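You operate a simulated robot arm through the tools that you are given. There is no shell and no other tool. Be economical: measure what you need, move in short steps, check, and stop when the job is done.

You run a simulated robot arm. Do the job below in one go: nothing can be reset, and whatever is moved stays where it is left.

JOB
Open the mixer cupboard door, take the tub from the top mixer cupboard shelf and leave it on the mixing bench top, then shut the door. Put the gold fitting from the mixing bench top on the desk right of the keyboard and the black fitting on the bench left of the bath. Pull the file cupboard door open. Any order will do.
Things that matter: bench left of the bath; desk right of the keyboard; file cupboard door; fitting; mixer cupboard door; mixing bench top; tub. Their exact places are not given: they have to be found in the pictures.

It is judged by the outcome, as a careful person would: the job done as asked, and still so three seconds after it is handed in. It fails if anything else is knocked over, pushed out of place, dropped, spilled or broken.

ROBOT AND FRAMES
A 6-joint arm with a four-finger gripper on a trunk, on a base that drives. Base frame: it is fixed to the floor where the robot stands at the start and does not move with it; the origin is under the middle of the robot, x ahead of it, y to its left, z up. Readings come in m, rad, newtons and seconds.
Its first joint turns from -2.897 to 2.897 rad. Places, roughly: bench left of the bath (19x58 cm) [1.76, -1.4, 0.88]; desk right of the keyboard [0.9, 0.7, 0.9]; file cupboard door [1.1, 0.3, 0.4]; fitting [1.5, 0, 1]; mixer cupboard door [1.4, -0.1, 0.4]; mixing bench top [1.6, 0.3, 0.9]; tub [1.5, 0, 0.5]. Payload 3.67 kg.
Tool frame: the origin (TCP) lies between the finger pads and is the grasp point; the fingertips stand 0.028 m ahead of it; z points along the fingers, y is the line along which they close. The gripper opens to 0.112 m. The gripper's body begins 0.073 m behind the TCP.
Orientation is told as [roll, pitch, yaw] about the base's x, y, z axes, in that order, counted from this pose: with the fingers straight down and closing along the base's y, the tool's x points along the base's -x, its y along +y and its z along -z.

CONTROLS
- The arm moves only by the tool apply_moves. Its argument "plan" is a list of rows, each an object of numbers (a shift or turn left out is 0, a gripper value left out holds the last): "tx", "ty", "tz": the shift along the tool's x, y, z in m; "ax", "ay", "az": the turn, a rotation vector about the tool's x, y, z in rad; "claw": the gripper command, from -1 (shut) to 1 (fully open), values between in proportion. In form: [{"tx": .., "ty": .., "tz": .., "ax": .., "ay": .., "az": .., "claw": ..}, ...]. A call has 1 to 12 rows; each row is the pose to reach, as a shift and turn from the pose commanded when the call began, along the tool's axes at that moment. A row lasts 0.2 s, in which the tool goes at most 0.05 m and 0.15 rad; a call with a longer step from one row to the next is refused whole, and so is a gripper value outside its range. A pose out of reach is approached as far as the arm can. The call stops where the force on the tool passes 40 N (or 10 N more than at its start, if that is more) or the arm is blocked; 0.2 s more then pass. The fingers move at their own pace and stop on an object; they squeeze with about 39 N. The grip force told is the motor's: it shows also when the fingers shut on nothing. Time passes only in rows, and 0.2 s behind the last, so rows that repeat a pose let the fingers close. It gives the time, the measured TCP pose, the force on the tool (base axes), the opening and the grip force at its end, in the units of the frame above (readings bear some noise), with the torque about the TCP (base axes, N m) and any sound that the robot's microphone picked up.
- Cameras (640 x 400 px; columns grow to the right, rows downward): "scene" is now at [0.0986, 0.1777, 1.3219]; the picture's right is [-0.44, -0.90, 0.00], its down [-0.57, 0.28, -0.78] and it looks along [0.70, -0.34, -0.63] (base axes); focal length 251 px, centre (320, 200). "wrist" rides on the gripper at [0.06, -0.018, -0.104] in the tool frame; the picture's right is [0.29, 0.96, 0.00], its down [-0.80, 0.24, -0.55] and it looks along [-0.53, 0.16, 0.83] (tool axes); focal length 234 px, centre (320, 200).
- get_image(camera): a new picture of that camera. It takes no simulated time.
- base_move(legs): drives the robot by 1 to 6 legs, each [ahead, left, turn to the left] in m, m and rad, along the robot's own axes; the way and the turn of a leg run together, so that a leg with both is an arc; at most 1.5 m and 3.142 rad a leg. The arm and the cameras ride along, it lands a little off, and it stops where it bumps. It gives what a move gives.
- head_to(pan, tilt): turns the head with the scene camera to pan (to the left, within 2.496 rad either way) and tilt (down, from -0.506 to 1.204), counted from straight ahead of the robot. It gives what a move gives.
- locate(camera, pixels): for up to 12 pixels [column, row] of the newest picture of that camera ("zoom" is the newest enlarged one), the place [x, y, z] in the base frame of the surface seen there, good to about 0.003 m. It takes no simulated time.
- close_up(camera, box): a new picture of the part [left, top, right, bottom] of that camera's present view, enlarged. It takes no simulated time.
- job_done(): hands the job in; it is judged then, once.

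Keep the steps short. Do not move on a guess: measure, check each grasp and each placing, and mend mistakes. In all there are 110 turns and 90 pictures (those below and enlarged ones count). Leave the gripper open and the arm clear of the work at the hand-in unless told otherwise, and finish with a single line.

The tools are called after "Emit:" as a command line: name --argument value ..., lists and objects as JSON in quotes. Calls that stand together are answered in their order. apply_moves: Moves the arm, as the interface text tells. Its arguments: {"type":"object","properties":{"plan":{"type":"array","items":{"type":"object","properties":{"tx":{"type":"number"},"ty":{"type":"number"},"tz":{"type":"number"},"ax":{"type":"number"},"ay":{"type":"number"},"az":{"type":"number"},"claw":{"type":"number"}}}}},"required":["plan"]} The other tools are called the same way: base_move (legs) drives the base; head_to (pan, tilt) turns the head that bears the scene camera; get_image (camera) takes a picture; locate (camera, pixels) gives the place of the surface under pixels of a picture; close_up (camera, box) takes an enlarged picture of a part of a camera's view; job_done () hands the job in.

At the start:

```text
time: 0.0
eef_pos: [0.703, -0.2599, 0.7208]
ee_rot: [0.0, 0.0, 0.002]
force: [-0.7, -0.5, 0.3]
torque: [0.0, -0.01, 0.01]
opening: 0.1121
finger_force: 0.1
robot x, y, heading: [-0.0011, 0.0036, -0.002]
head pan, tilt: [-0.457, 0.682]
```

scene: 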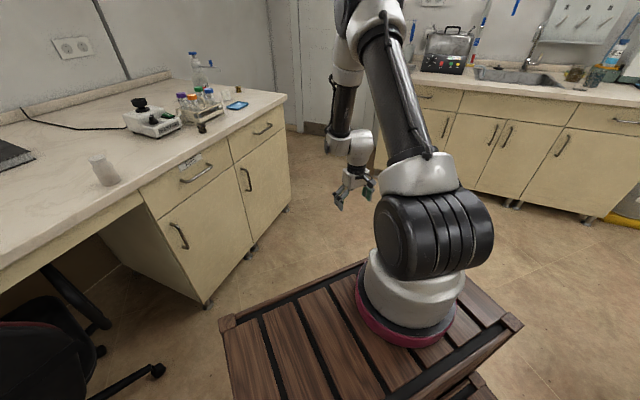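
wrist: 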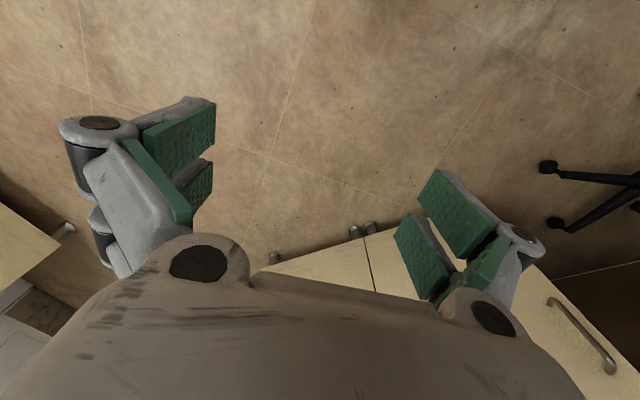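

I see a bench with the mixer (a vortex mixer) to the left and a bath bench to the right. I'll turn the head left to see the desk and the bench front better.

Emit:
head_to --pan 0.35 --tilt 0.6

Emit:
get_image --camera "scene"

```text
time: 1.1
eef_pos: [0.7029, -0.2601, 0.7208]
ee_rot: [0.0, 0.0, 0.0]
force: [0.3, 0.4, -0.4]
torque: [-0.01, 0.03, 0.0]
opening: 0.1121
finger_force: 0.1
robot x, y, heading: [0.0002, 0.0032, -0.001]
head pan, tilt: [0.351, 0.6]
```

```text
87 pictures are left
```

scene: 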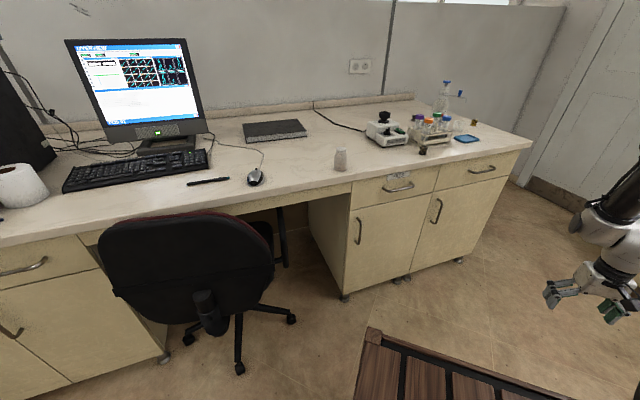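

The two cupboards under the bench lie at about (380,240) and (455,215). I'll enlarge the bench area and measure.

Emit:
close_up --camera "scene" --box '[330, 70, 550, 208]'

Emit:
locate --camera "scene" --pixels '[[358, 230], [437, 210], [345, 293], [350, 186], [405, 273], [410, 204], [493, 185], [423, 150], [474, 122], [340, 160], [255, 178], [300, 178]]'

```text
2.90 times, centred on (440, 139) of scene
```

zoom: 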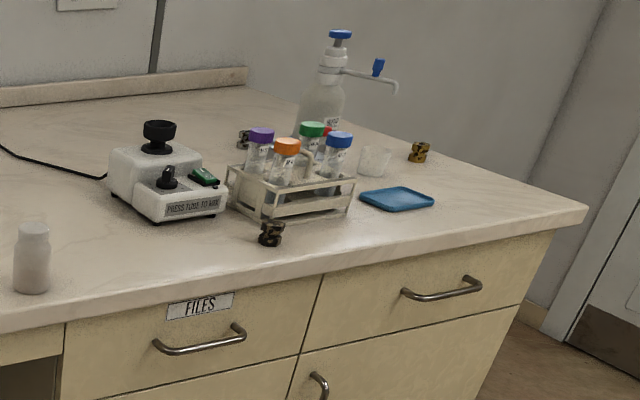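

```text
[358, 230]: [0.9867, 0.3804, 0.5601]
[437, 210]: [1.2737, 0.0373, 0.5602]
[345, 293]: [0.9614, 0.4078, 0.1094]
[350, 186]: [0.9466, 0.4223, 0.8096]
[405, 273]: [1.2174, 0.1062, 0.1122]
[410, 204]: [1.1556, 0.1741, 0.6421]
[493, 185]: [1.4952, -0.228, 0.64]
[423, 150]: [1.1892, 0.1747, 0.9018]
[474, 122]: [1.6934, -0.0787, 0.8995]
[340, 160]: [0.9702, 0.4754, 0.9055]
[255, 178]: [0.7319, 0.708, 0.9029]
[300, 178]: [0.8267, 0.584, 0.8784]
```

Emit:
close_up --camera "scene" --box '[400, 100, 490, 160]'

Emit:
head_to --pan -0.75 --tilt 0.5

Emit:
get_image --camera "scene"

```text
6.67 times, centred on (445, 130) of scene
```

zoom: 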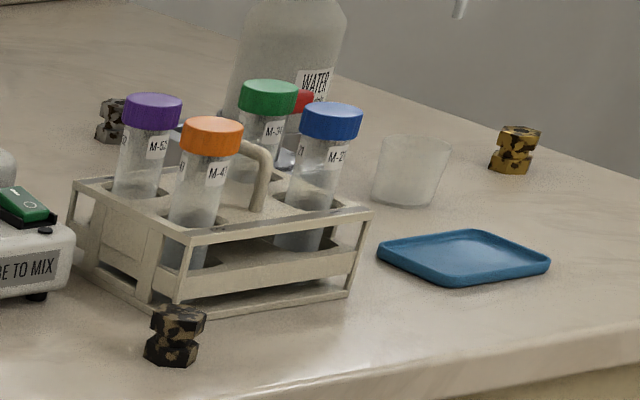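

```text
time: 2.5
eef_pos: [0.7023, -0.2596, 0.7218]
ee_rot: [0.0, -0.001, -0.001]
force: [0.5, -1.6, 0.5]
torque: [0.01, 0.02, 0.02]
opening: 0.1122
finger_force: 0.1
robot x, y, heading: [0.0021, 0.0029, 0.0]
head pan, tilt: [-0.75, 0.499]
```

```text
84 pictures are left
```

scene: 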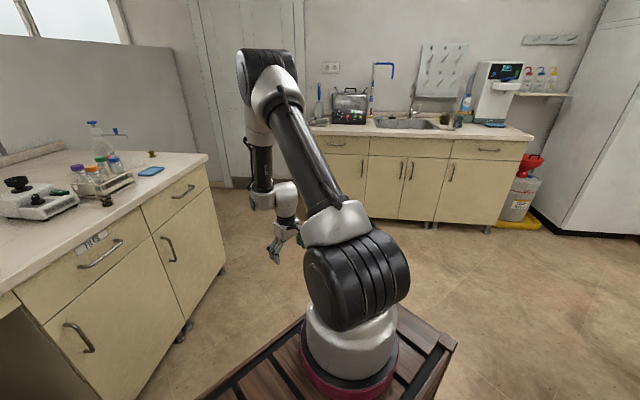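

Emit:
locate --camera "scene" --pixels '[[310, 385], [400, 350], [450, 345], [240, 380], [350, 125], [318, 122], [312, 135], [335, 100], [375, 130], [150, 154], [106, 203], [355, 300]]'

Emit:
close_up --camera "scene" --box '[290, 50, 450, 150]'

```text
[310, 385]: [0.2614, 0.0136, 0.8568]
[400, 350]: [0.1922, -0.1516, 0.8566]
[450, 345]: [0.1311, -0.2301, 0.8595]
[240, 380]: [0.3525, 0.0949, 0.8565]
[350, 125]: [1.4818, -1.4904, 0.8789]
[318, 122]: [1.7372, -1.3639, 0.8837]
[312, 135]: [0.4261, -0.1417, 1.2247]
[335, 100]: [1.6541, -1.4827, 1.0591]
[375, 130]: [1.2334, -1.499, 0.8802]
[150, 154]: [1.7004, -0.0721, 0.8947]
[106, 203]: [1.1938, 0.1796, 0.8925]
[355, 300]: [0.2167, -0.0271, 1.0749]
```

```text
4.00 times, centred on (370, 100) of scene
```

zoom: 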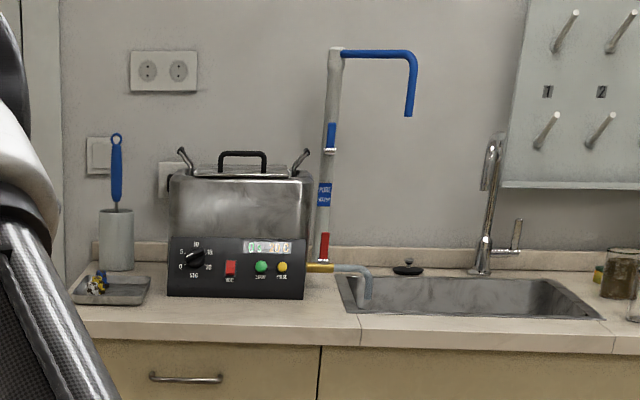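

Trunk top is z 0.857; the black fitting is at about (1.19,0.177), the gold one at (1.70,-0.075). The gripper is below bench height, so I raise it 0.38 m before driving closer.

Emit:
apply_moves --plan '[{"tz": -0.05}, {"tz": -0.1}, {"tz": -0.15}, {"tz": -0.2}, {"tz": -0.25}, {"tz": -0.3}, {"tz": -0.35}, {"tz": -0.4}, {"tz": -0.4}]'

Emit:
head_to --pan -0.3 --tilt 1.1

Emit:
get_image --camera "scene"

```text
time: 4.5
eef_pos: [0.7031, -0.2585, 1.1206]
ee_rot: [0.0, 0.002, 0.0]
force: [-0.2, -0.3, -0.2]
torque: [-0.01, 0.02, 0.02]
opening: 0.1119
finger_force: 0.0
robot x, y, heading: [-0.0017, -0.0014, -0.002]
head pan, tilt: [-0.75, 0.499]
```

```text
time: 5.5
eef_pos: [0.703, -0.256, 1.1209]
ee_rot: [0.0, -0.001, 0.001]
force: [0.5, -1.1, 0.0]
torque: [0.02, 0.02, 0.03]
opening: 0.1121
finger_force: 0.0
robot x, y, heading: [0.0016, 0.0006, -0.003]
head pan, tilt: [-0.3, 1.1]
```

```text
82 pictures are left
```

scene: 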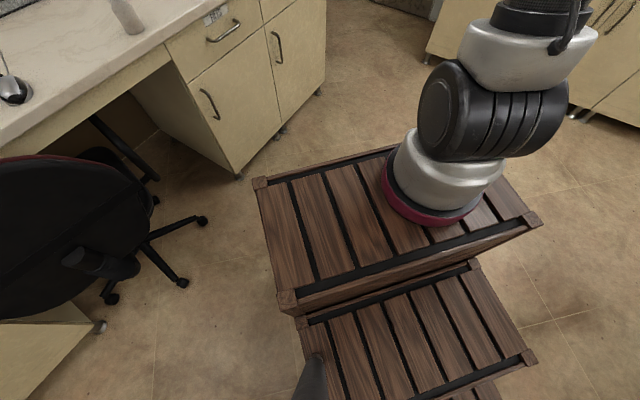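

Emit:
locate --camera "scene" --pixels '[[262, 183], [288, 303], [538, 220], [303, 322], [535, 355], [390, 200], [460, 222], [425, 218], [395, 150], [480, 268], [128, 270], [200, 220]]'

```text
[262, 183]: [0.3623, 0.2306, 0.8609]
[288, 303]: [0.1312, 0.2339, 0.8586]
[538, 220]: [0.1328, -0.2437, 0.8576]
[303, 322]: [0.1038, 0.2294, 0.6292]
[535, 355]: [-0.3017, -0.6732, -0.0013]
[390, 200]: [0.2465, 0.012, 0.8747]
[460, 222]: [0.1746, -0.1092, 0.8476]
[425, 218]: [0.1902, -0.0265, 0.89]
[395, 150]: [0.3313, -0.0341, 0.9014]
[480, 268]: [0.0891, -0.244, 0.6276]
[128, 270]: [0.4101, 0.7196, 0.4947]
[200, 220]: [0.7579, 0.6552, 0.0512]
```

The trunk's upper crate reaches x 0.37, y ±0.24, with the arm standing near (0.25,-0.07). I raise the hand further so it clears the tubes, then turn to face the bench (heading 0.70) and drive to a spot serving both fittings and the desk.

Emit:
apply_moves --plan '[{"tz": -0.05}, {"tz": -0.1}, {"tz": -0.15}, {"tz": -0.2}, {"tz": -0.2}]'

Emit:
base_move --legs '[[0, 0, 0.701], [0.0, -0.55, 0], [0.36, 0, 0]]'

Emit:
head_to --pan -0.2 --tilt 0.7

Emit:
get_image --camera "scene"

Emit:
get_image --camera "wrist"

```text
time: 6.7
eef_pos: [0.7039, -0.2606, 1.3211]
ee_rot: [0.001, -0.001, -0.001]
force: [0.5, 0.0, -0.9]
torque: [0.02, -0.02, 0.0]
opening: 0.1123
finger_force: 0.1
robot x, y, heading: [-0.0001, -0.0004, -0.001]
head pan, tilt: [-0.3, 1.1]
```

```text
time: 13.6
eef_pos: [1.3375, 0.0669, 1.3202]
ee_rot: [0.0, -0.001, 0.709]
force: [-0.4, -0.3, -0.6]
torque: [0.0, 0.02, 0.01]
opening: 0.1119
finger_force: 0.1
robot x, y, heading: [0.6346, -0.1928, 0.712]
head pan, tilt: [-0.3, 1.1]
```

```text
time: 14.5
eef_pos: [1.3368, 0.067, 1.3193]
ee_rot: [0.0, -0.002, 0.709]
force: [-0.4, 0.9, 0.0]
torque: [0.0, 0.01, 0.02]
opening: 0.1122
finger_force: 0.2
robot x, y, heading: [0.6322, -0.1938, 0.706]
head pan, tilt: [-0.201, 0.7]
```

```text
81 pictures are left
```

scene: 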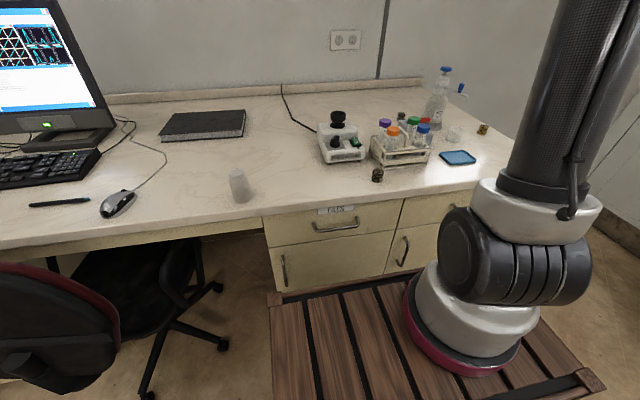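

```text
80 pictures are left
```

wrist: 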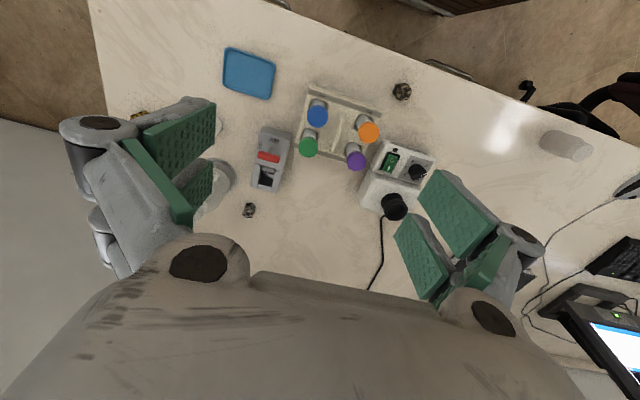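

Both views show the bench. I enlarge the fittings near (402,92) and (249,210) in the wrist view to tell the colours apart.

Emit:
close_up --camera "wrist" --box '[216, 60, 440, 220]'

Emit:
locate --camera "wrist" --pixels '[[402, 90], [249, 209], [135, 115], [318, 110], [368, 130], [350, 120], [250, 75], [265, 130]]'

Emit:
locate --camera "scene" --pixels '[[377, 174], [483, 128], [118, 203], [160, 200], [195, 180], [240, 185], [340, 223], [404, 252], [284, 270], [370, 200], [200, 130], [278, 302]]'

```text
2.50 times, centred on (328, 140) of wrist
```

zoom: 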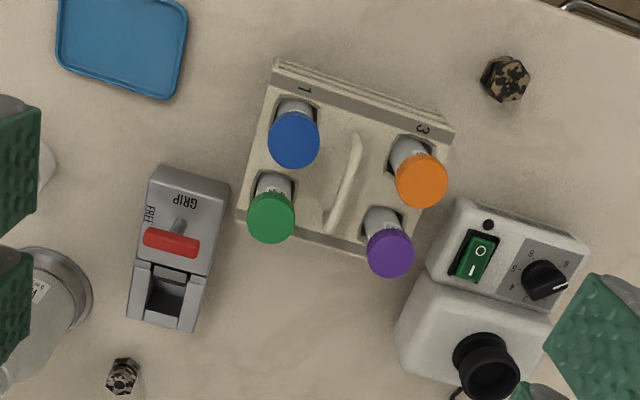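

```text
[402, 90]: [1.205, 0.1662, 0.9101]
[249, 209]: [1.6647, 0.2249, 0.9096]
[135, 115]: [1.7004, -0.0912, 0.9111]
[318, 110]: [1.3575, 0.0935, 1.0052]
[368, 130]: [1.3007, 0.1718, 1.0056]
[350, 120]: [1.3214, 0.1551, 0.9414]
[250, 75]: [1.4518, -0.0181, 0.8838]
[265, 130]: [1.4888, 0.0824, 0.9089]
```

```text
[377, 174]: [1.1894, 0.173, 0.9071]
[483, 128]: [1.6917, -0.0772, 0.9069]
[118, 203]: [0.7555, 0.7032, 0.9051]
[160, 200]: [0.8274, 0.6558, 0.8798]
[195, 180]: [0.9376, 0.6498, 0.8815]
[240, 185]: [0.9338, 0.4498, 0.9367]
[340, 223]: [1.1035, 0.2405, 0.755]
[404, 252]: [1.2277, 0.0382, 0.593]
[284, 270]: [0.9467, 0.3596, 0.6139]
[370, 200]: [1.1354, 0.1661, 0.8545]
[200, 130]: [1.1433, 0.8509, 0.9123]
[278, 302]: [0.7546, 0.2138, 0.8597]
```

Emit:
close_up --camera "wrist" --box '[225, 190, 273, 220]'

Emit:
close_up --camera "wrist" --box '[378, 75, 426, 105]'

```text
13.33 times, centred on (249, 205) of wrist
```

zoom: 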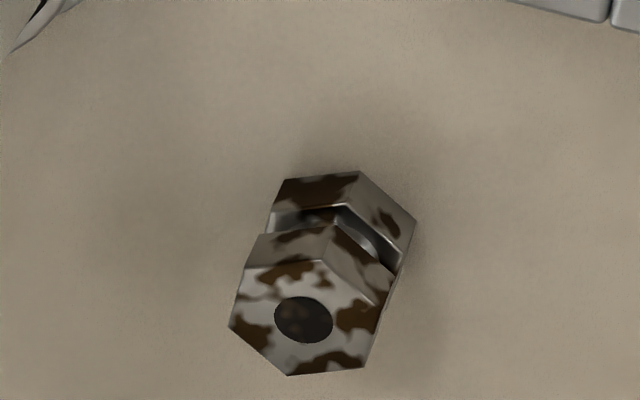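

```text
13.33 times, centred on (402, 90) of wrist
```

zoom: 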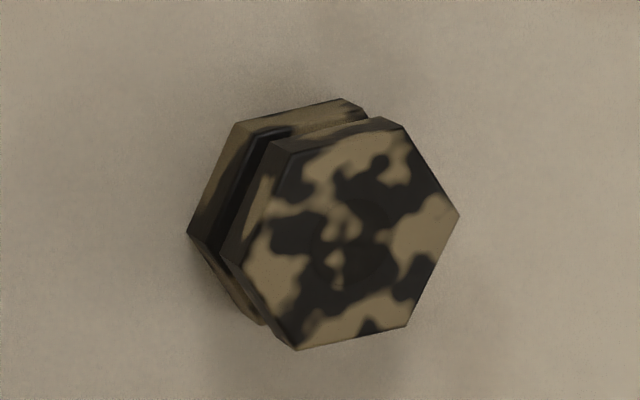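

The near fitting is black with tan blotches, the back one is rusty silver, the far-right one gold. I move the hand above the black fitting (about 1.203,0.172), partly closing the fingers to clear the rack.

Emit:
apply_moves --plan '[{"tx": 0.008, "ty": 0.042, "claw": 0.35}, {"tx": 0.016, "ty": 0.084}, {"tx": 0.025, "ty": 0.126}, {"tx": 0.033, "ty": 0.167}, {"tx": 0.033, "ty": 0.167, "tz": 0.05}, {"tx": 0.033, "ty": 0.167, "tz": 0.1}, {"tx": 0.033, "ty": 0.167, "tz": 0.15}, {"tx": 0.033, "ty": 0.167, "tz": 0.2}, {"tx": 0.033, "ty": 0.167, "tz": 0.25}, {"tx": 0.033, "ty": 0.167, "tz": 0.25}]'

Emit:
get_image --camera "wrist"

```text
time: 16.7
eef_pos: [1.2018, 0.1692, 1.0696]
ee_rot: [0.001, 0.0, 0.708]
force: [-0.5, -0.3, -0.3]
torque: [0.0, 0.0, 0.04]
opening: 0.0757
finger_force: 0.1
robot x, y, heading: [0.6312, -0.1884, 0.705]
head pan, tilt: [-0.201, 0.7]
```

```text
76 pictures are left
```

wrist: 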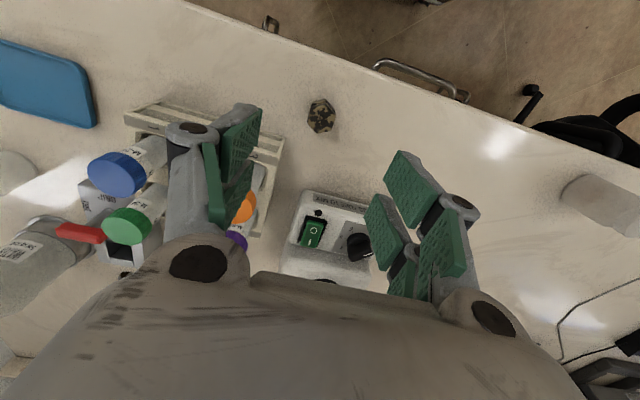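

Emit:
close_up --camera "wrist" --box '[240, 70, 400, 170]'

Emit:
locate --camera "wrist" --pixels '[[319, 107], [309, 104], [333, 110], [318, 125], [322, 100], [321, 115], [275, 150], [245, 225], [300, 180]]'

```text
4.00 times, centred on (320, 120) of wrist
```

zoom: 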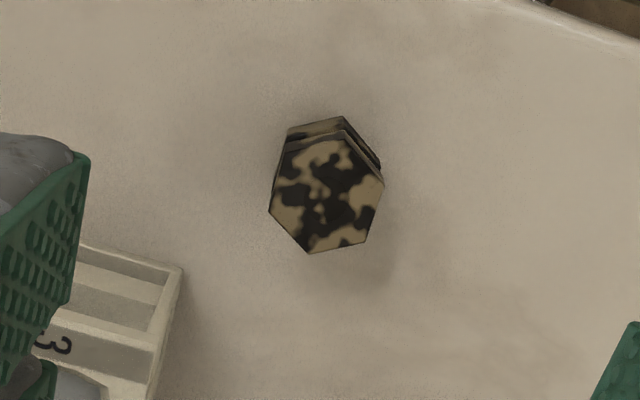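

```text
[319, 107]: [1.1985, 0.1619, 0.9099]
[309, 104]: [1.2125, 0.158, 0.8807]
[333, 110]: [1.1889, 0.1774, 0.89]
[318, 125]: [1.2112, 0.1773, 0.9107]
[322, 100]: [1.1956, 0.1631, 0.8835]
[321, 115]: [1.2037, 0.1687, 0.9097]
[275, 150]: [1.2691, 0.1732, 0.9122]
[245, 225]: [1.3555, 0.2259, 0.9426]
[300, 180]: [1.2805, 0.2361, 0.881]
```

Emit:
locate --camera "zoom" --pixels '[[343, 136], [380, 185], [362, 240], [310, 250], [272, 209], [286, 150], [327, 192]]'

```text
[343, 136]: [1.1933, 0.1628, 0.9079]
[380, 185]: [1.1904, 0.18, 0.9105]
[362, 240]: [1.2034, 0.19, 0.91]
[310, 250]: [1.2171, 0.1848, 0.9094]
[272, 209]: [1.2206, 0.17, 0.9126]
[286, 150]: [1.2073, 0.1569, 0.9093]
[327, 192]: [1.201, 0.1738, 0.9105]
```

Top centre is (1.205,0.174,0.910), hex faces already square to the fingers. I go down to TCP z 0.914 and close.

Emit:
apply_moves --plan '[{"tx": -0.006, "ty": 0.0015, "tz": 0.05}, {"tx": -0.006, "ty": 0.0015, "tz": 0.1}, {"tx": -0.006, "ty": 0.0015, "tz": 0.14}, {"tx": -0.006, "ty": 0.0015, "tz": 0.156}, {"tx": -0.006, "ty": 0.0015, "tz": 0.156, "claw": -1}, {"tx": -0.006, "ty": 0.0015, "tz": 0.156, "claw": -1}, {"tx": -0.006, "ty": 0.0015, "tz": 0.156, "claw": -1}]'

Emit:
get_image --camera "wrist"

```text
refused: row 1 steps farther than a row can; nothing moved
```

```text
74 pictures are left
```

wrist: 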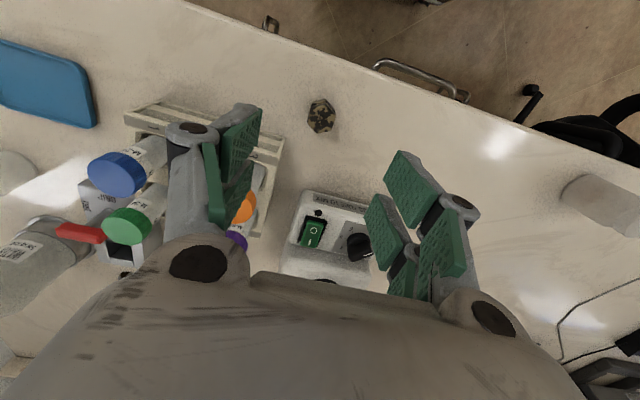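

The first step was slightly too long; I repeat it with smaller steps.

Emit:
apply_moves --plan '[{"tx": -0.006, "ty": 0.0015, "tz": 0.04}, {"tx": -0.006, "ty": 0.0015, "tz": 0.085}, {"tx": -0.006, "ty": 0.0015, "tz": 0.13}, {"tx": -0.006, "ty": 0.0015, "tz": 0.156}, {"tx": -0.006, "ty": 0.0015, "tz": 0.156, "claw": -1}, {"tx": -0.006, "ty": 0.0015, "tz": 0.156, "claw": -1}, {"tx": -0.006, "ty": 0.0015, "tz": 0.156, "claw": -1}]'

Emit:
get_image --camera "wrist"

```text
time: 18.3
eef_pos: [1.2055, 0.1775, 0.9151]
ee_rot: [0.001, 0.001, 0.708]
force: [0.8, 0.6, 0.5]
torque: [-0.03, 0.01, 0.0]
opening: 0.0248
finger_force: 39.3
robot x, y, heading: [0.6363, -0.1936, 0.705]
head pan, tilt: [-0.201, 0.7]
```

```text
73 pictures are left
```

wrist: 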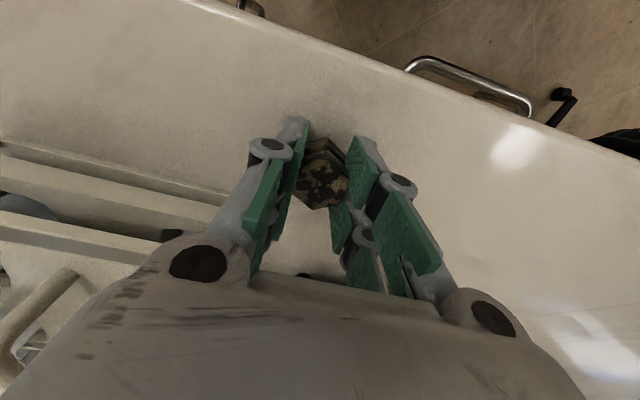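

The black fitting is held (opening 0.025 m). I lift it clear by 0.35 m, back off, and drive towards the bath bench.

Emit:
apply_moves --plan '[{"tz": -0.05}, {"tz": -0.1}, {"tz": -0.15}, {"tz": -0.2}, {"tz": -0.25}, {"tz": -0.3}, {"tz": -0.35}, {"tz": -0.35}]'

Emit:
base_move --legs '[[-0.25, 0, 0], [0, 0, -1.505], [0.632, 0.37, 0]]'

Emit:
head_to --pan -0.1 --tilt 0.6

Emit:
get_image --camera "scene"

Emit:
get_image --camera "wrist"

```text
time: 20.1
eef_pos: [1.2054, 0.1807, 1.2639]
ee_rot: [0.0, 0.0, 0.71]
force: [-0.4, -0.4, 0.1]
torque: [-0.02, 0.02, -0.02]
opening: 0.0251
finger_force: 39.0
robot x, y, heading: [0.6353, -0.1913, 0.71]
head pan, tilt: [-0.201, 0.7]
```

```text
time: 29.2
eef_pos: [1.5602, -1.1034, 1.2622]
ee_rot: [0.0, -0.001, -0.804]
force: [-0.4, 0.6, -0.1]
torque: [0.02, -0.03, -0.01]
opening: 0.0251
finger_force: 38.6
robot x, y, heading: [1.1526, -0.5489, -0.803]
head pan, tilt: [-0.201, 0.7]
```

```text
time: 29.9
eef_pos: [1.56, -1.1034, 1.2623]
ee_rot: [0.002, -0.001, -0.803]
force: [0.7, -0.7, -0.9]
torque: [-0.02, 0.03, -0.03]
opening: 0.0248
finger_force: 39.3
robot x, y, heading: [1.1543, -0.5495, -0.803]
head pan, tilt: [-0.099, 0.6]
```

```text
72 pictures are left
```

scene: 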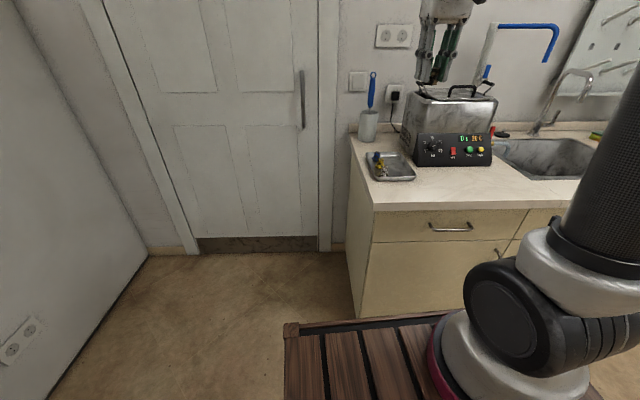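

```text
71 pictures are left
```

wrist: 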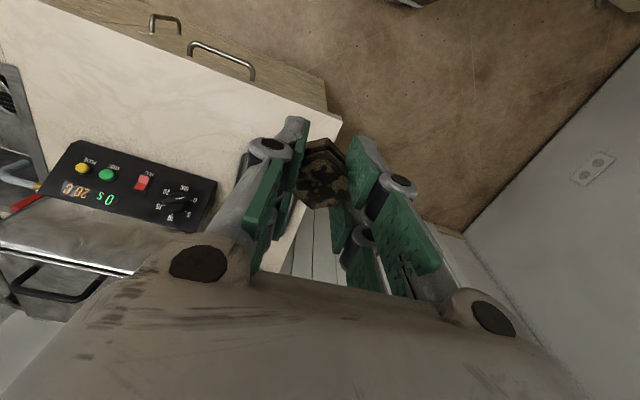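

Emit:
close_up --camera "scene" --box '[330, 60, 506, 220]'

Emit:
locate --camera "scene" --pixels '[[350, 137], [374, 207], [366, 155], [378, 180], [415, 177], [400, 155], [420, 165], [490, 163], [420, 190], [385, 195], [368, 138], [390, 190]]'

```text
2.50 times, centred on (418, 140) of scene
```

zoom: 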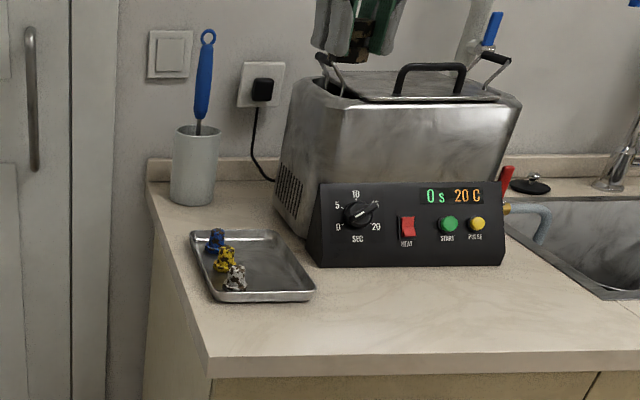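

```text
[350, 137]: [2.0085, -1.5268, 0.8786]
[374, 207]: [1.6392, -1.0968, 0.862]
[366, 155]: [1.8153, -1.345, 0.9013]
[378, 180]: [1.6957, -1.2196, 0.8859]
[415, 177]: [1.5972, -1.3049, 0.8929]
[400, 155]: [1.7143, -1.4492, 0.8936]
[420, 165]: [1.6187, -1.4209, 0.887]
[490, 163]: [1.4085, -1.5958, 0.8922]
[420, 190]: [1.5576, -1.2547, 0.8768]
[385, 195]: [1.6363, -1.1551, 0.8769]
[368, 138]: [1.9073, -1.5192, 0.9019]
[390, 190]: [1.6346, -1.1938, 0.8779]
```

In front of the tray is clear bench, left of the bath. I choose (1.608,-1.208), bench z 0.878, about 7 cm in from both edges and 6 cm in front of the tray. I move over it and lower most of the way.

Emit:
apply_moves --plan '[{"tx": -0.036, "ty": -0.0127}, {"tx": -0.072, "ty": -0.0254}, {"tx": -0.1086, "ty": -0.0382}, {"tx": -0.1086, "ty": -0.0382, "tz": 0.05}, {"tx": -0.1086, "ty": -0.0382, "tz": 0.1}, {"tx": -0.1086, "ty": -0.0382, "tz": 0.15}, {"tx": -0.1086, "ty": -0.0382, "tz": 0.2}, {"tx": -0.1086, "ty": -0.0382, "tz": 0.25}, {"tx": -0.1086, "ty": -0.0382, "tz": 0.29}, {"tx": -0.1086, "ty": -0.0382, "tz": 0.32}, {"tx": -0.1086, "ty": -0.0382, "tz": 0.32}]'

Emit:
get_image --camera "scene"

```text
time: 32.3
eef_pos: [1.6069, -1.2076, 0.9407]
ee_rot: [0.0, 0.001, -0.803]
force: [0.1, 0.1, -0.2]
torque: [0.02, -0.01, 0.03]
opening: 0.0248
finger_force: 39.4
robot x, y, heading: [1.1545, -0.5541, -0.802]
head pan, tilt: [-0.099, 0.6]
```

```text
69 pictures are left
```

scene: 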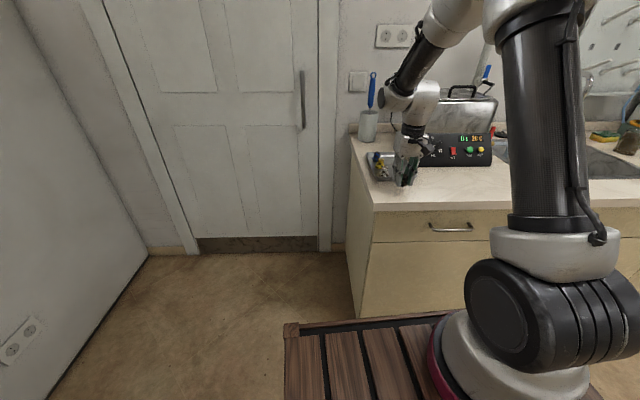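

It is over the chosen spot; I lower the last 3 cm in small steps and watch the force.

Emit:
apply_moves --plan '[{"tz": 0.015}, {"tz": 0.022}, {"tz": 0.025}, {"tz": 0.028}, {"tz": 0.028}]'

```text
time: 33.5
eef_pos: [1.6083, -1.2079, 0.9145]
ee_rot: [0.001, -0.001, -0.802]
force: [-0.8, 1.1, 4.0]
torque: [-0.05, 0.01, -0.03]
opening: 0.0251
finger_force: 39.4
robot x, y, heading: [1.1524, -0.5527, -0.803]
head pan, tilt: [-0.099, 0.6]
```

A light 4 N contact: it stands on the bench. I open the fingers and rise.

Emit:
apply_moves --plan '[{"claw": -0.3}, {"claw": 0.0}, {"claw": 0.0}, {"tz": -0.03}, {"tz": -0.08}, {"tz": -0.13}, {"tz": -0.18}, {"tz": -0.23}, {"tz": -0.28}, {"tz": -0.33}, {"tz": -0.38}, {"tz": -0.38}]'

Emit:
get_image --camera "wrist"

Emit:
close_up --camera "scene" --box '[330, 100, 490, 200]'

```text
time: 36.1
eef_pos: [1.6076, -1.2073, 1.2979]
ee_rot: [-0.001, 0.0, -0.803]
force: [0.2, -0.1, 0.1]
torque: [0.04, 0.01, 0.0]
opening: 0.056
finger_force: 0.1
robot x, y, heading: [1.1532, -0.558, -0.801]
head pan, tilt: [-0.099, 0.6]
```

```text
68 pictures are left
```

wrist: 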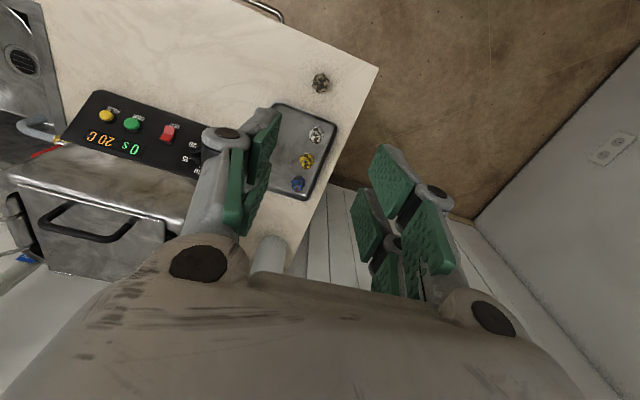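

```text
4.00 times, centred on (410, 150) of scene
```

zoom: 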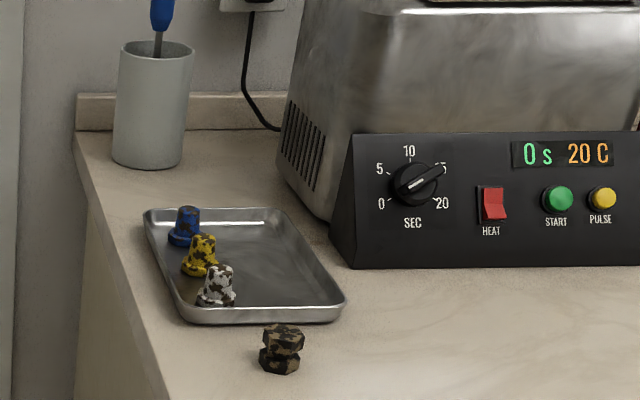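

The black fitting stands in front of the tray, left of the bath. I retrace the way back to the mixing bench.

Emit:
base_move --legs '[[-0.637, -0.37, 0], [0, 0, 1.505], [0.25, 0, 0]]'

Emit:
head_to --pan -0.4 --tilt 0.6

Emit:
get_image --camera "scene"

Emit:
get_image --camera "wrist"

```text
time: 45.2
eef_pos: [1.3083, 0.2078, 1.2964]
ee_rot: [0.001, 0.002, 0.698]
force: [-0.1, 0.2, 0.1]
torque: [0.01, -0.01, 0.0]
opening: 0.0559
finger_force: 0.0
robot x, y, heading: [0.6261, -0.1988, 0.695]
head pan, tilt: [-0.099, 0.6]
```

```text
time: 46.0
eef_pos: [1.3092, 0.2078, 1.2981]
ee_rot: [-0.001, 0.002, 0.698]
force: [-1.1, -0.1, 0.4]
torque: [0.0, 0.04, -0.01]
opening: 0.0559
finger_force: 0.2
robot x, y, heading: [0.6262, -0.1971, 0.699]
head pan, tilt: [-0.4, 0.6]
```

```text
66 pictures are left
```

scene: 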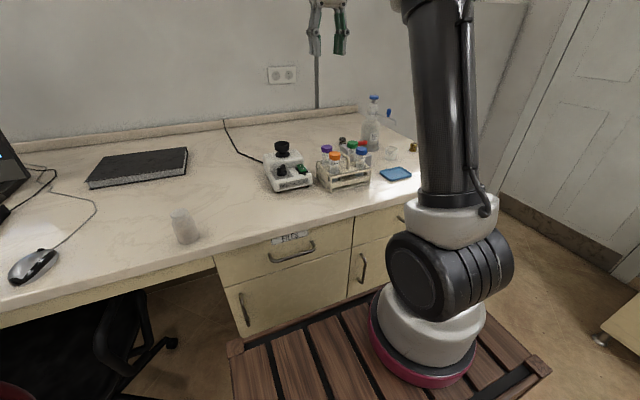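

```text
65 pictures are left
```

wrist: 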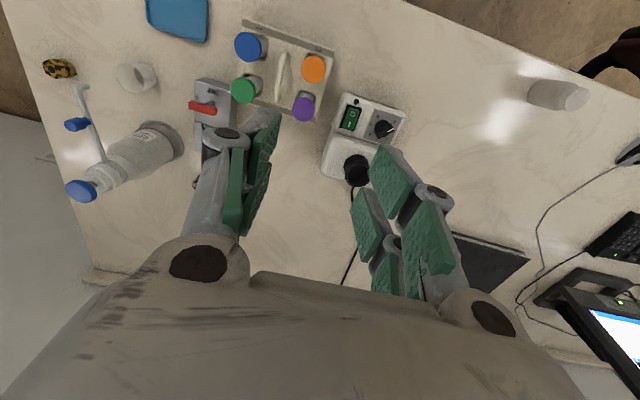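

Emit:
close_up --camera "wrist" --box '[20, 40, 180, 140]'

Emit:
locate --camera "wrist" --pixels '[[80, 192], [75, 124], [60, 67], [60, 76], [74, 70], [128, 75], [150, 75], [165, 140], [85, 92], [50, 64]]'

```text
4.00 times, centred on (100, 90) of wrist
```

zoom: 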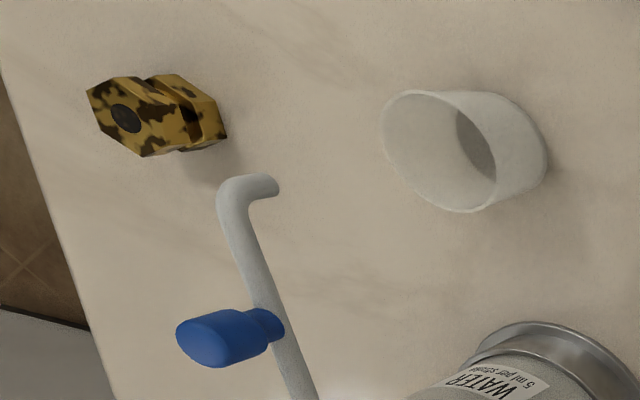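

```text
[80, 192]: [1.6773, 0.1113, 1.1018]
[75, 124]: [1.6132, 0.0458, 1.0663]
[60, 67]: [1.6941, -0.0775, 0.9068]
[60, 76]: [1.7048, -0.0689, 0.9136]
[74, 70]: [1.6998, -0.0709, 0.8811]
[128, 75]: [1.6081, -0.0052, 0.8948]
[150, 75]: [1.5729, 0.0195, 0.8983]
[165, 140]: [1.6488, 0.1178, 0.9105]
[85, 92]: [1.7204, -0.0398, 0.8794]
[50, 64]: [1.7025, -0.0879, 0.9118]
```

Emit:
locate --camera "zoom" --pixels '[[268, 185], [235, 195], [250, 240], [280, 330], [310, 390], [190, 340], [110, 120], [150, 88], [200, 110], [480, 200]]'

Emit:
close_up --camera "scene" --box '[310, 80, 430, 195]'

```text
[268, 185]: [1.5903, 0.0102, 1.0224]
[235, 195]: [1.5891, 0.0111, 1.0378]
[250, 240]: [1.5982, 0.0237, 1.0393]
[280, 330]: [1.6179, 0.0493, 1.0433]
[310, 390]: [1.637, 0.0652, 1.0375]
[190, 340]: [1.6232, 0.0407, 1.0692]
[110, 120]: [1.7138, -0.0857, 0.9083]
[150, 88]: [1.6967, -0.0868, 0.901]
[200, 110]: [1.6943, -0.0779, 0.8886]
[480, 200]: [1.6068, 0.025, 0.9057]
```

```text
3.48 times, centred on (370, 138) of scene
```

zoom: 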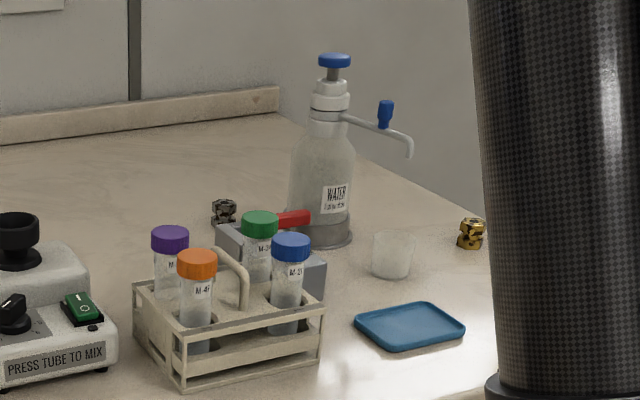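

The spout and beaker are about 0.13 m from the gold fitting, so there is room. I travel at z 1.30 over to above (1.704,-0.08).

Emit:
apply_moves --plan '[{"tx": -0.0117, "ty": -0.0475, "claw": 0.35}, {"tx": -0.0235, "ty": -0.095}, {"tx": -0.0352, "ty": -0.1424}, {"tx": -0.047, "ty": -0.1898}, {"tx": -0.0587, "ty": -0.2373}, {"tx": -0.0704, "ty": -0.2848}, {"tx": -0.0822, "ty": -0.3322}, {"tx": -0.0939, "ty": -0.3797}, {"tx": -0.1057, "ty": -0.4271}, {"tx": -0.1174, "ty": -0.4746}, {"tx": -0.1174, "ty": -0.4746}]'

Emit:
get_image --camera "wrist"

```text
time: 48.4
eef_pos: [1.5682, -0.0865, 1.2237]
ee_rot: [0.0, -0.001, 0.7]
force: [-0.3, 0.4, 0.2]
torque: [0.01, 0.02, -0.01]
opening: 0.0755
finger_force: 0.1
out of reach, approached as far as the arm can: row 5, 6, 7, 8, 9, 10, 11
robot x, y, heading: [0.6253, -0.2023, 0.701]
head pan, tilt: [-0.4, 0.6]
```

```text
62 pictures are left
```

wrist: 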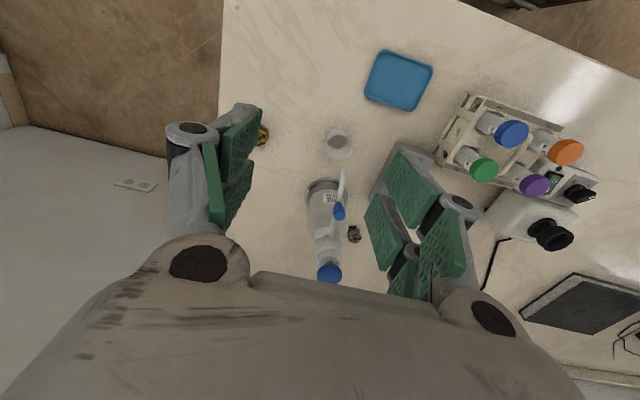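

Out of reach from here at that height. I drive 0.2 m to the right and check.

Emit:
base_move --legs '[[0, -0.2, 0]]'

Emit:
get_image --camera "wrist"

```text
time: 50.0
eef_pos: [1.6961, -0.2405, 1.225]
ee_rot: [0.001, 0.001, 0.697]
force: [1.1, -0.1, 0.2]
torque: [0.01, 0.03, 0.0]
opening: 0.0758
finger_force: 0.0
robot x, y, heading: [0.7568, -0.3516, 0.695]
head pan, tilt: [-0.4, 0.6]
```

```text
61 pictures are left
```

wrist: 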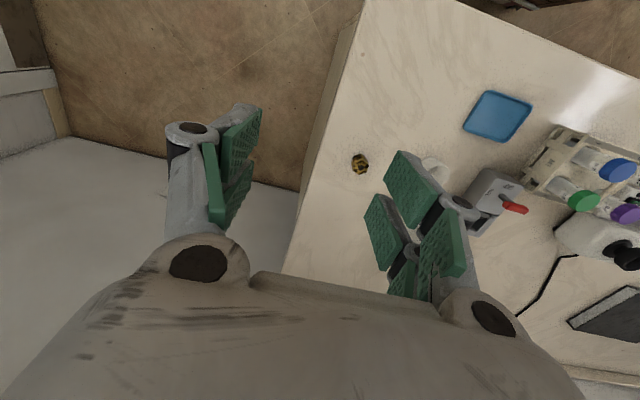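

Emit:
close_up --camera "wrist" --box '[336, 147, 384, 177]'

Emit:
locate --camera "zoom" --pixels '[[320, 210], [250, 190], [400, 220], [320, 130], [320, 280], [290, 290]]'

```text
13.33 times, centred on (360, 162) of wrist
```

zoom: 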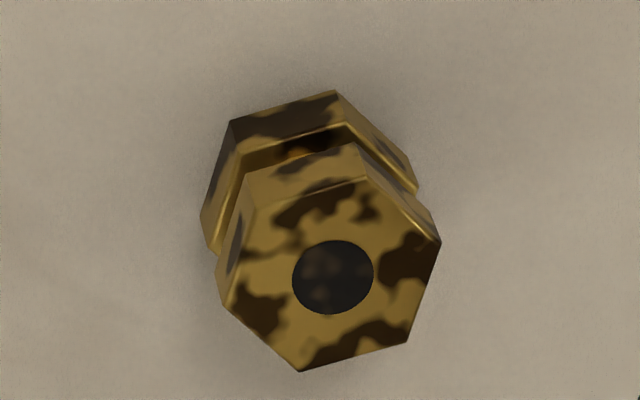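

```text
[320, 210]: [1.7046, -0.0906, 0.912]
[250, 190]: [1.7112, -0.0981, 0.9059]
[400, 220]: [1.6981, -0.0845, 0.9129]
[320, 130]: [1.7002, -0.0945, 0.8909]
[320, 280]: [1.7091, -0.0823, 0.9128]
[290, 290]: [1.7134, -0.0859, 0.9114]
```

Emit:
locate --camera "zoom" --pixels '[[434, 242], [404, 338], [301, 367], [227, 299], [257, 209], [364, 184], [332, 277]]'

```text
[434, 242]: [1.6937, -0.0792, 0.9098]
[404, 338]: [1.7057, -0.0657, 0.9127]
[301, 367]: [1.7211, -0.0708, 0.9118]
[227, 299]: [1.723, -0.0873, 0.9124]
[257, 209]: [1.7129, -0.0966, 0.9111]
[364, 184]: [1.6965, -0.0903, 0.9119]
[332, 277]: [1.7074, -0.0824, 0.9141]
```

Top centre is (1.709,-0.082,0.912), faces square to the fingers again. I move above it, first at this height, and check the pose.

Emit:
apply_moves --plan '[{"tx": -0.028, "ty": 0.0285}, {"tx": -0.056, "ty": 0.057}, {"tx": -0.084, "ty": 0.0855}, {"tx": -0.1118, "ty": 0.1138}, {"tx": -0.1118, "ty": 0.1138}]'

```text
time: 51.2
eef_pos: [1.691, -0.0876, 1.2038]
ee_rot: [0.0, 0.001, 0.697]
force: [-0.7, 0.5, -0.2]
torque: [0.01, -0.02, -0.03]
opening: 0.0756
finger_force: 0.1
out of reach, approached as far as the arm can: row 2, 3, 4, 5
robot x, y, heading: [0.7545, -0.3508, 0.696]
head pan, tilt: [-0.4, 0.6]
```

Close; the limit comes from height. I go down to about z 1.05.

Emit:
apply_moves --plan '[{"tz": 0.05}, {"tz": 0.1}, {"tz": 0.15}, {"tz": 0.15}]'

```text
time: 52.2
eef_pos: [1.6903, -0.0921, 1.0512]
ee_rot: [0.001, 0.0, 0.695]
force: [-0.4, 0.4, -0.7]
torque: [-0.04, 0.01, 0.01]
opening: 0.0757
finger_force: 0.1
robot x, y, heading: [0.752, -0.3516, 0.702]
head pan, tilt: [-0.4, 0.6]
```

Emit:
apply_moves --plan '[{"tx": -0.0206, "ty": -0.004}, {"tx": -0.0206, "ty": -0.004}]'

Emit:
get_image --camera "wrist"

```text
time: 52.8
eef_pos: [1.7102, -0.0814, 1.0531]
ee_rot: [-0.001, 0.001, 0.697]
force: [-0.4, -0.1, 0.7]
torque: [0.03, 0.02, 0.0]
opening: 0.0754
finger_force: 0.0
robot x, y, heading: [0.7559, -0.3528, 0.697]
head pan, tilt: [-0.4, 0.6]
```

```text
59 pictures are left
```

wrist: 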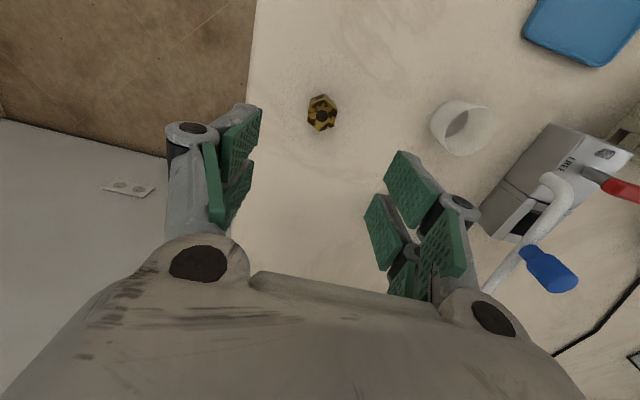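

The fitting sits at (321,112), just as the first one did before its grasp. I descend 0.138 m and close.

Emit:
apply_moves --plan '[{"tz": 0.045}, {"tz": 0.09}, {"tz": 0.125}, {"tz": 0.138}, {"tz": 0.138, "claw": -1}, {"tz": 0.138, "claw": -1}, {"tz": 0.138, "claw": -1}]'

Emit:
get_image --camera "wrist"

```text
time: 54.4
eef_pos: [1.7113, -0.0822, 0.9148]
ee_rot: [-0.001, -0.002, 0.696]
force: [-0.1, 0.0, 0.5]
torque: [0.0, 0.02, 0.03]
opening: 0.0254
finger_force: 38.8
robot x, y, heading: [0.7494, -0.3505, 0.694]
head pan, tilt: [-0.4, 0.6]
```

```text
58 pictures are left
```

wrist: 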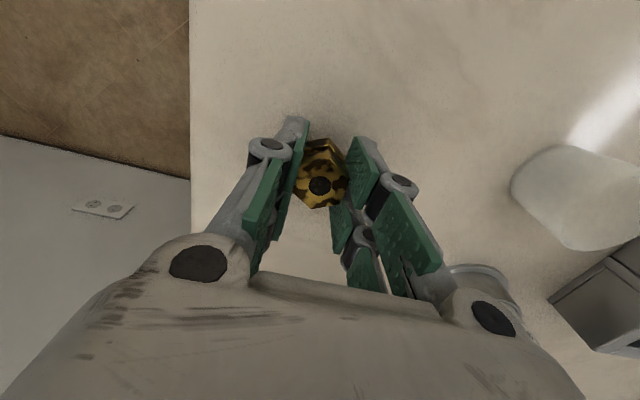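

Gold fitting held (0.025 m). I lift it, draw the arm back towards the robot, and drive 0.3 m left.

Emit:
apply_moves --plan '[{"tz": -0.05}, {"tz": -0.1}, {"tz": -0.15}, {"tz": -0.2}, {"tz": -0.2, "tx": 0.05}, {"tz": -0.22, "tx": 0.09}, {"tz": -0.24, "tx": 0.13}, {"tz": -0.26, "tx": 0.17}, {"tz": -0.28, "tx": 0.21}, {"tz": -0.3, "tx": 0.25}, {"tz": -0.32, "tx": 0.29}, {"tz": -0.32, "tx": 0.29}]'

Emit:
base_move --legs '[[0, 0.3, 0]]'

Emit:
head_to --pan 0.2 --tilt 0.7

Emit:
get_image --camera "scene"

```text
time: 57.0
eef_pos: [1.4859, -0.2657, 1.2361]
ee_rot: [-0.001, -0.001, 0.696]
force: [-0.2, 0.5, -1.3]
torque: [-0.06, 0.0, 0.02]
opening: 0.0256
finger_force: 39.0
robot x, y, heading: [0.753, -0.3493, 0.696]
head pan, tilt: [-0.4, 0.6]
```

```text
time: 59.1
eef_pos: [1.2992, -0.0442, 1.2355]
ee_rot: [0.001, 0.002, 0.69]
force: [-0.4, -0.7, -1.4]
torque: [-0.02, 0.0, 0.01]
opening: 0.0252
finger_force: 38.5
robot x, y, heading: [0.5675, -0.1259, 0.688]
head pan, tilt: [-0.4, 0.6]
```

```text
time: 60.1
eef_pos: [1.2986, -0.0436, 1.235]
ee_rot: [-0.001, -0.001, 0.689]
force: [0.1, 0.0, -1.7]
torque: [0.02, 0.03, 0.0]
opening: 0.0254
finger_force: 39.0
robot x, y, heading: [0.564, -0.125, 0.691]
head pan, tilt: [0.201, 0.7]
```

```text
57 pictures are left
```

scene: 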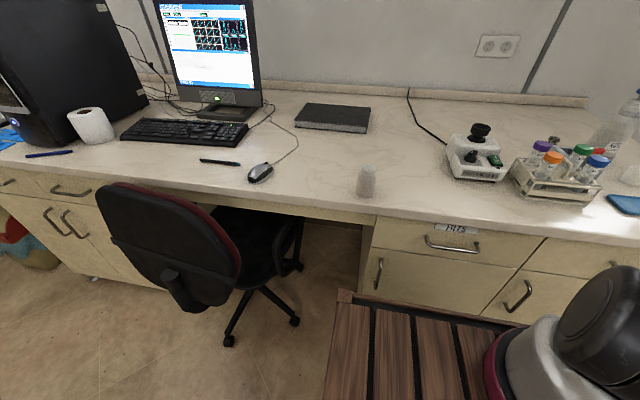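

Emit:
locate --camera "scene" --pixels '[[315, 165], [325, 160], [297, 148], [260, 172], [367, 180], [305, 175], [320, 190], [300, 130]]'

```text
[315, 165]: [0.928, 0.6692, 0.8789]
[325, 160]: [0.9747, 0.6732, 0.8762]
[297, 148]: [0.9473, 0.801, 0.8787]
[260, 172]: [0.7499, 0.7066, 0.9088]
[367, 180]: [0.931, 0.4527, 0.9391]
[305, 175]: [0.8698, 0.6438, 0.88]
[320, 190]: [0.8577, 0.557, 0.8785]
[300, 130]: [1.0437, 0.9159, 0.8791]
```

I choose (0.925,0.665), clear of mouse, cable and jar. I carry the fitting there at z 1.23 in two runs.

Emit:
apply_moves --plan '[{"tx": -0.0096, "ty": 0.0461}, {"tx": -0.0192, "ty": 0.0923}, {"tx": -0.0288, "ty": 0.1384}, {"tx": -0.0384, "ty": 0.1846}, {"tx": -0.0479, "ty": 0.2307}, {"tx": -0.0575, "ty": 0.2769}, {"tx": -0.0671, "ty": 0.323}, {"tx": -0.0767, "ty": 0.3692}, {"tx": -0.0863, "ty": 0.4153}, {"tx": -0.0959, "ty": 0.4615}, {"tx": -0.0959, "ty": 0.4615}]'

Emit:
apply_moves --plan '[{"tx": -0.0096, "ty": 0.0461}, {"tx": -0.0192, "ty": 0.0923}, {"tx": -0.0288, "ty": 0.1384}, {"tx": -0.0384, "ty": 0.1846}, {"tx": -0.0479, "ty": 0.2307}, {"tx": -0.0575, "ty": 0.2769}, {"tx": -0.0671, "ty": 0.323}, {"tx": -0.0671, "ty": 0.323, "tz": 0.05}, {"tx": -0.0671, "ty": 0.323, "tz": 0.1}, {"tx": -0.0671, "ty": 0.323, "tz": 0.15}, {"tx": -0.0671, "ty": 0.323, "tz": 0.2}, {"tx": -0.0671, "ty": 0.323, "tz": 0.2}]'

Emit:
get_image --camera "wrist"

```text
time: 62.5
eef_pos: [1.0789, 0.3749, 1.2377]
ee_rot: [0.0, 0.0, 0.689]
force: [-0.4, 0.0, -0.1]
torque: [0.02, 0.02, 0.01]
opening: 0.0256
finger_force: 39.5
robot x, y, heading: [0.5638, -0.1258, 0.689]
head pan, tilt: [0.201, 0.7]
```

```text
time: 65.1
eef_pos: [0.9254, 0.6624, 1.0365]
ee_rot: [0.0, 0.0, 0.689]
force: [-0.1, 0.1, -0.8]
torque: [-0.01, -0.02, -0.02]
opening: 0.0257
finger_force: 39.0
out of reach, approached as far as the arm can: row 7
robot x, y, heading: [0.5647, -0.1255, 0.691]
head pan, tilt: [0.201, 0.7]
```

```text
56 pictures are left
```

wrist: 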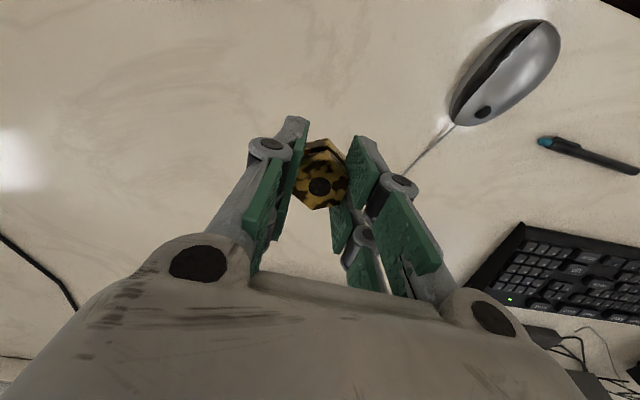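

The spot below is clear (cable well to the side). I lower to about z 0.914 gently.

Emit:
apply_moves --plan '[{"tz": 0.045}, {"tz": 0.085}, {"tz": 0.108}, {"tz": 0.115}, {"tz": 0.119}, {"tz": 0.122}, {"tz": 0.122}]'

```text
time: 66.7
eef_pos: [0.9243, 0.6646, 0.9146]
ee_rot: [0.002, -0.003, 0.69]
force: [-1.2, -3.8, 16.2]
torque: [-0.16, 0.0, 0.01]
opening: 0.0255
finger_force: 39.6
robot x, y, heading: [0.5667, -0.1235, 0.687]
head pan, tilt: [0.201, 0.7]
```

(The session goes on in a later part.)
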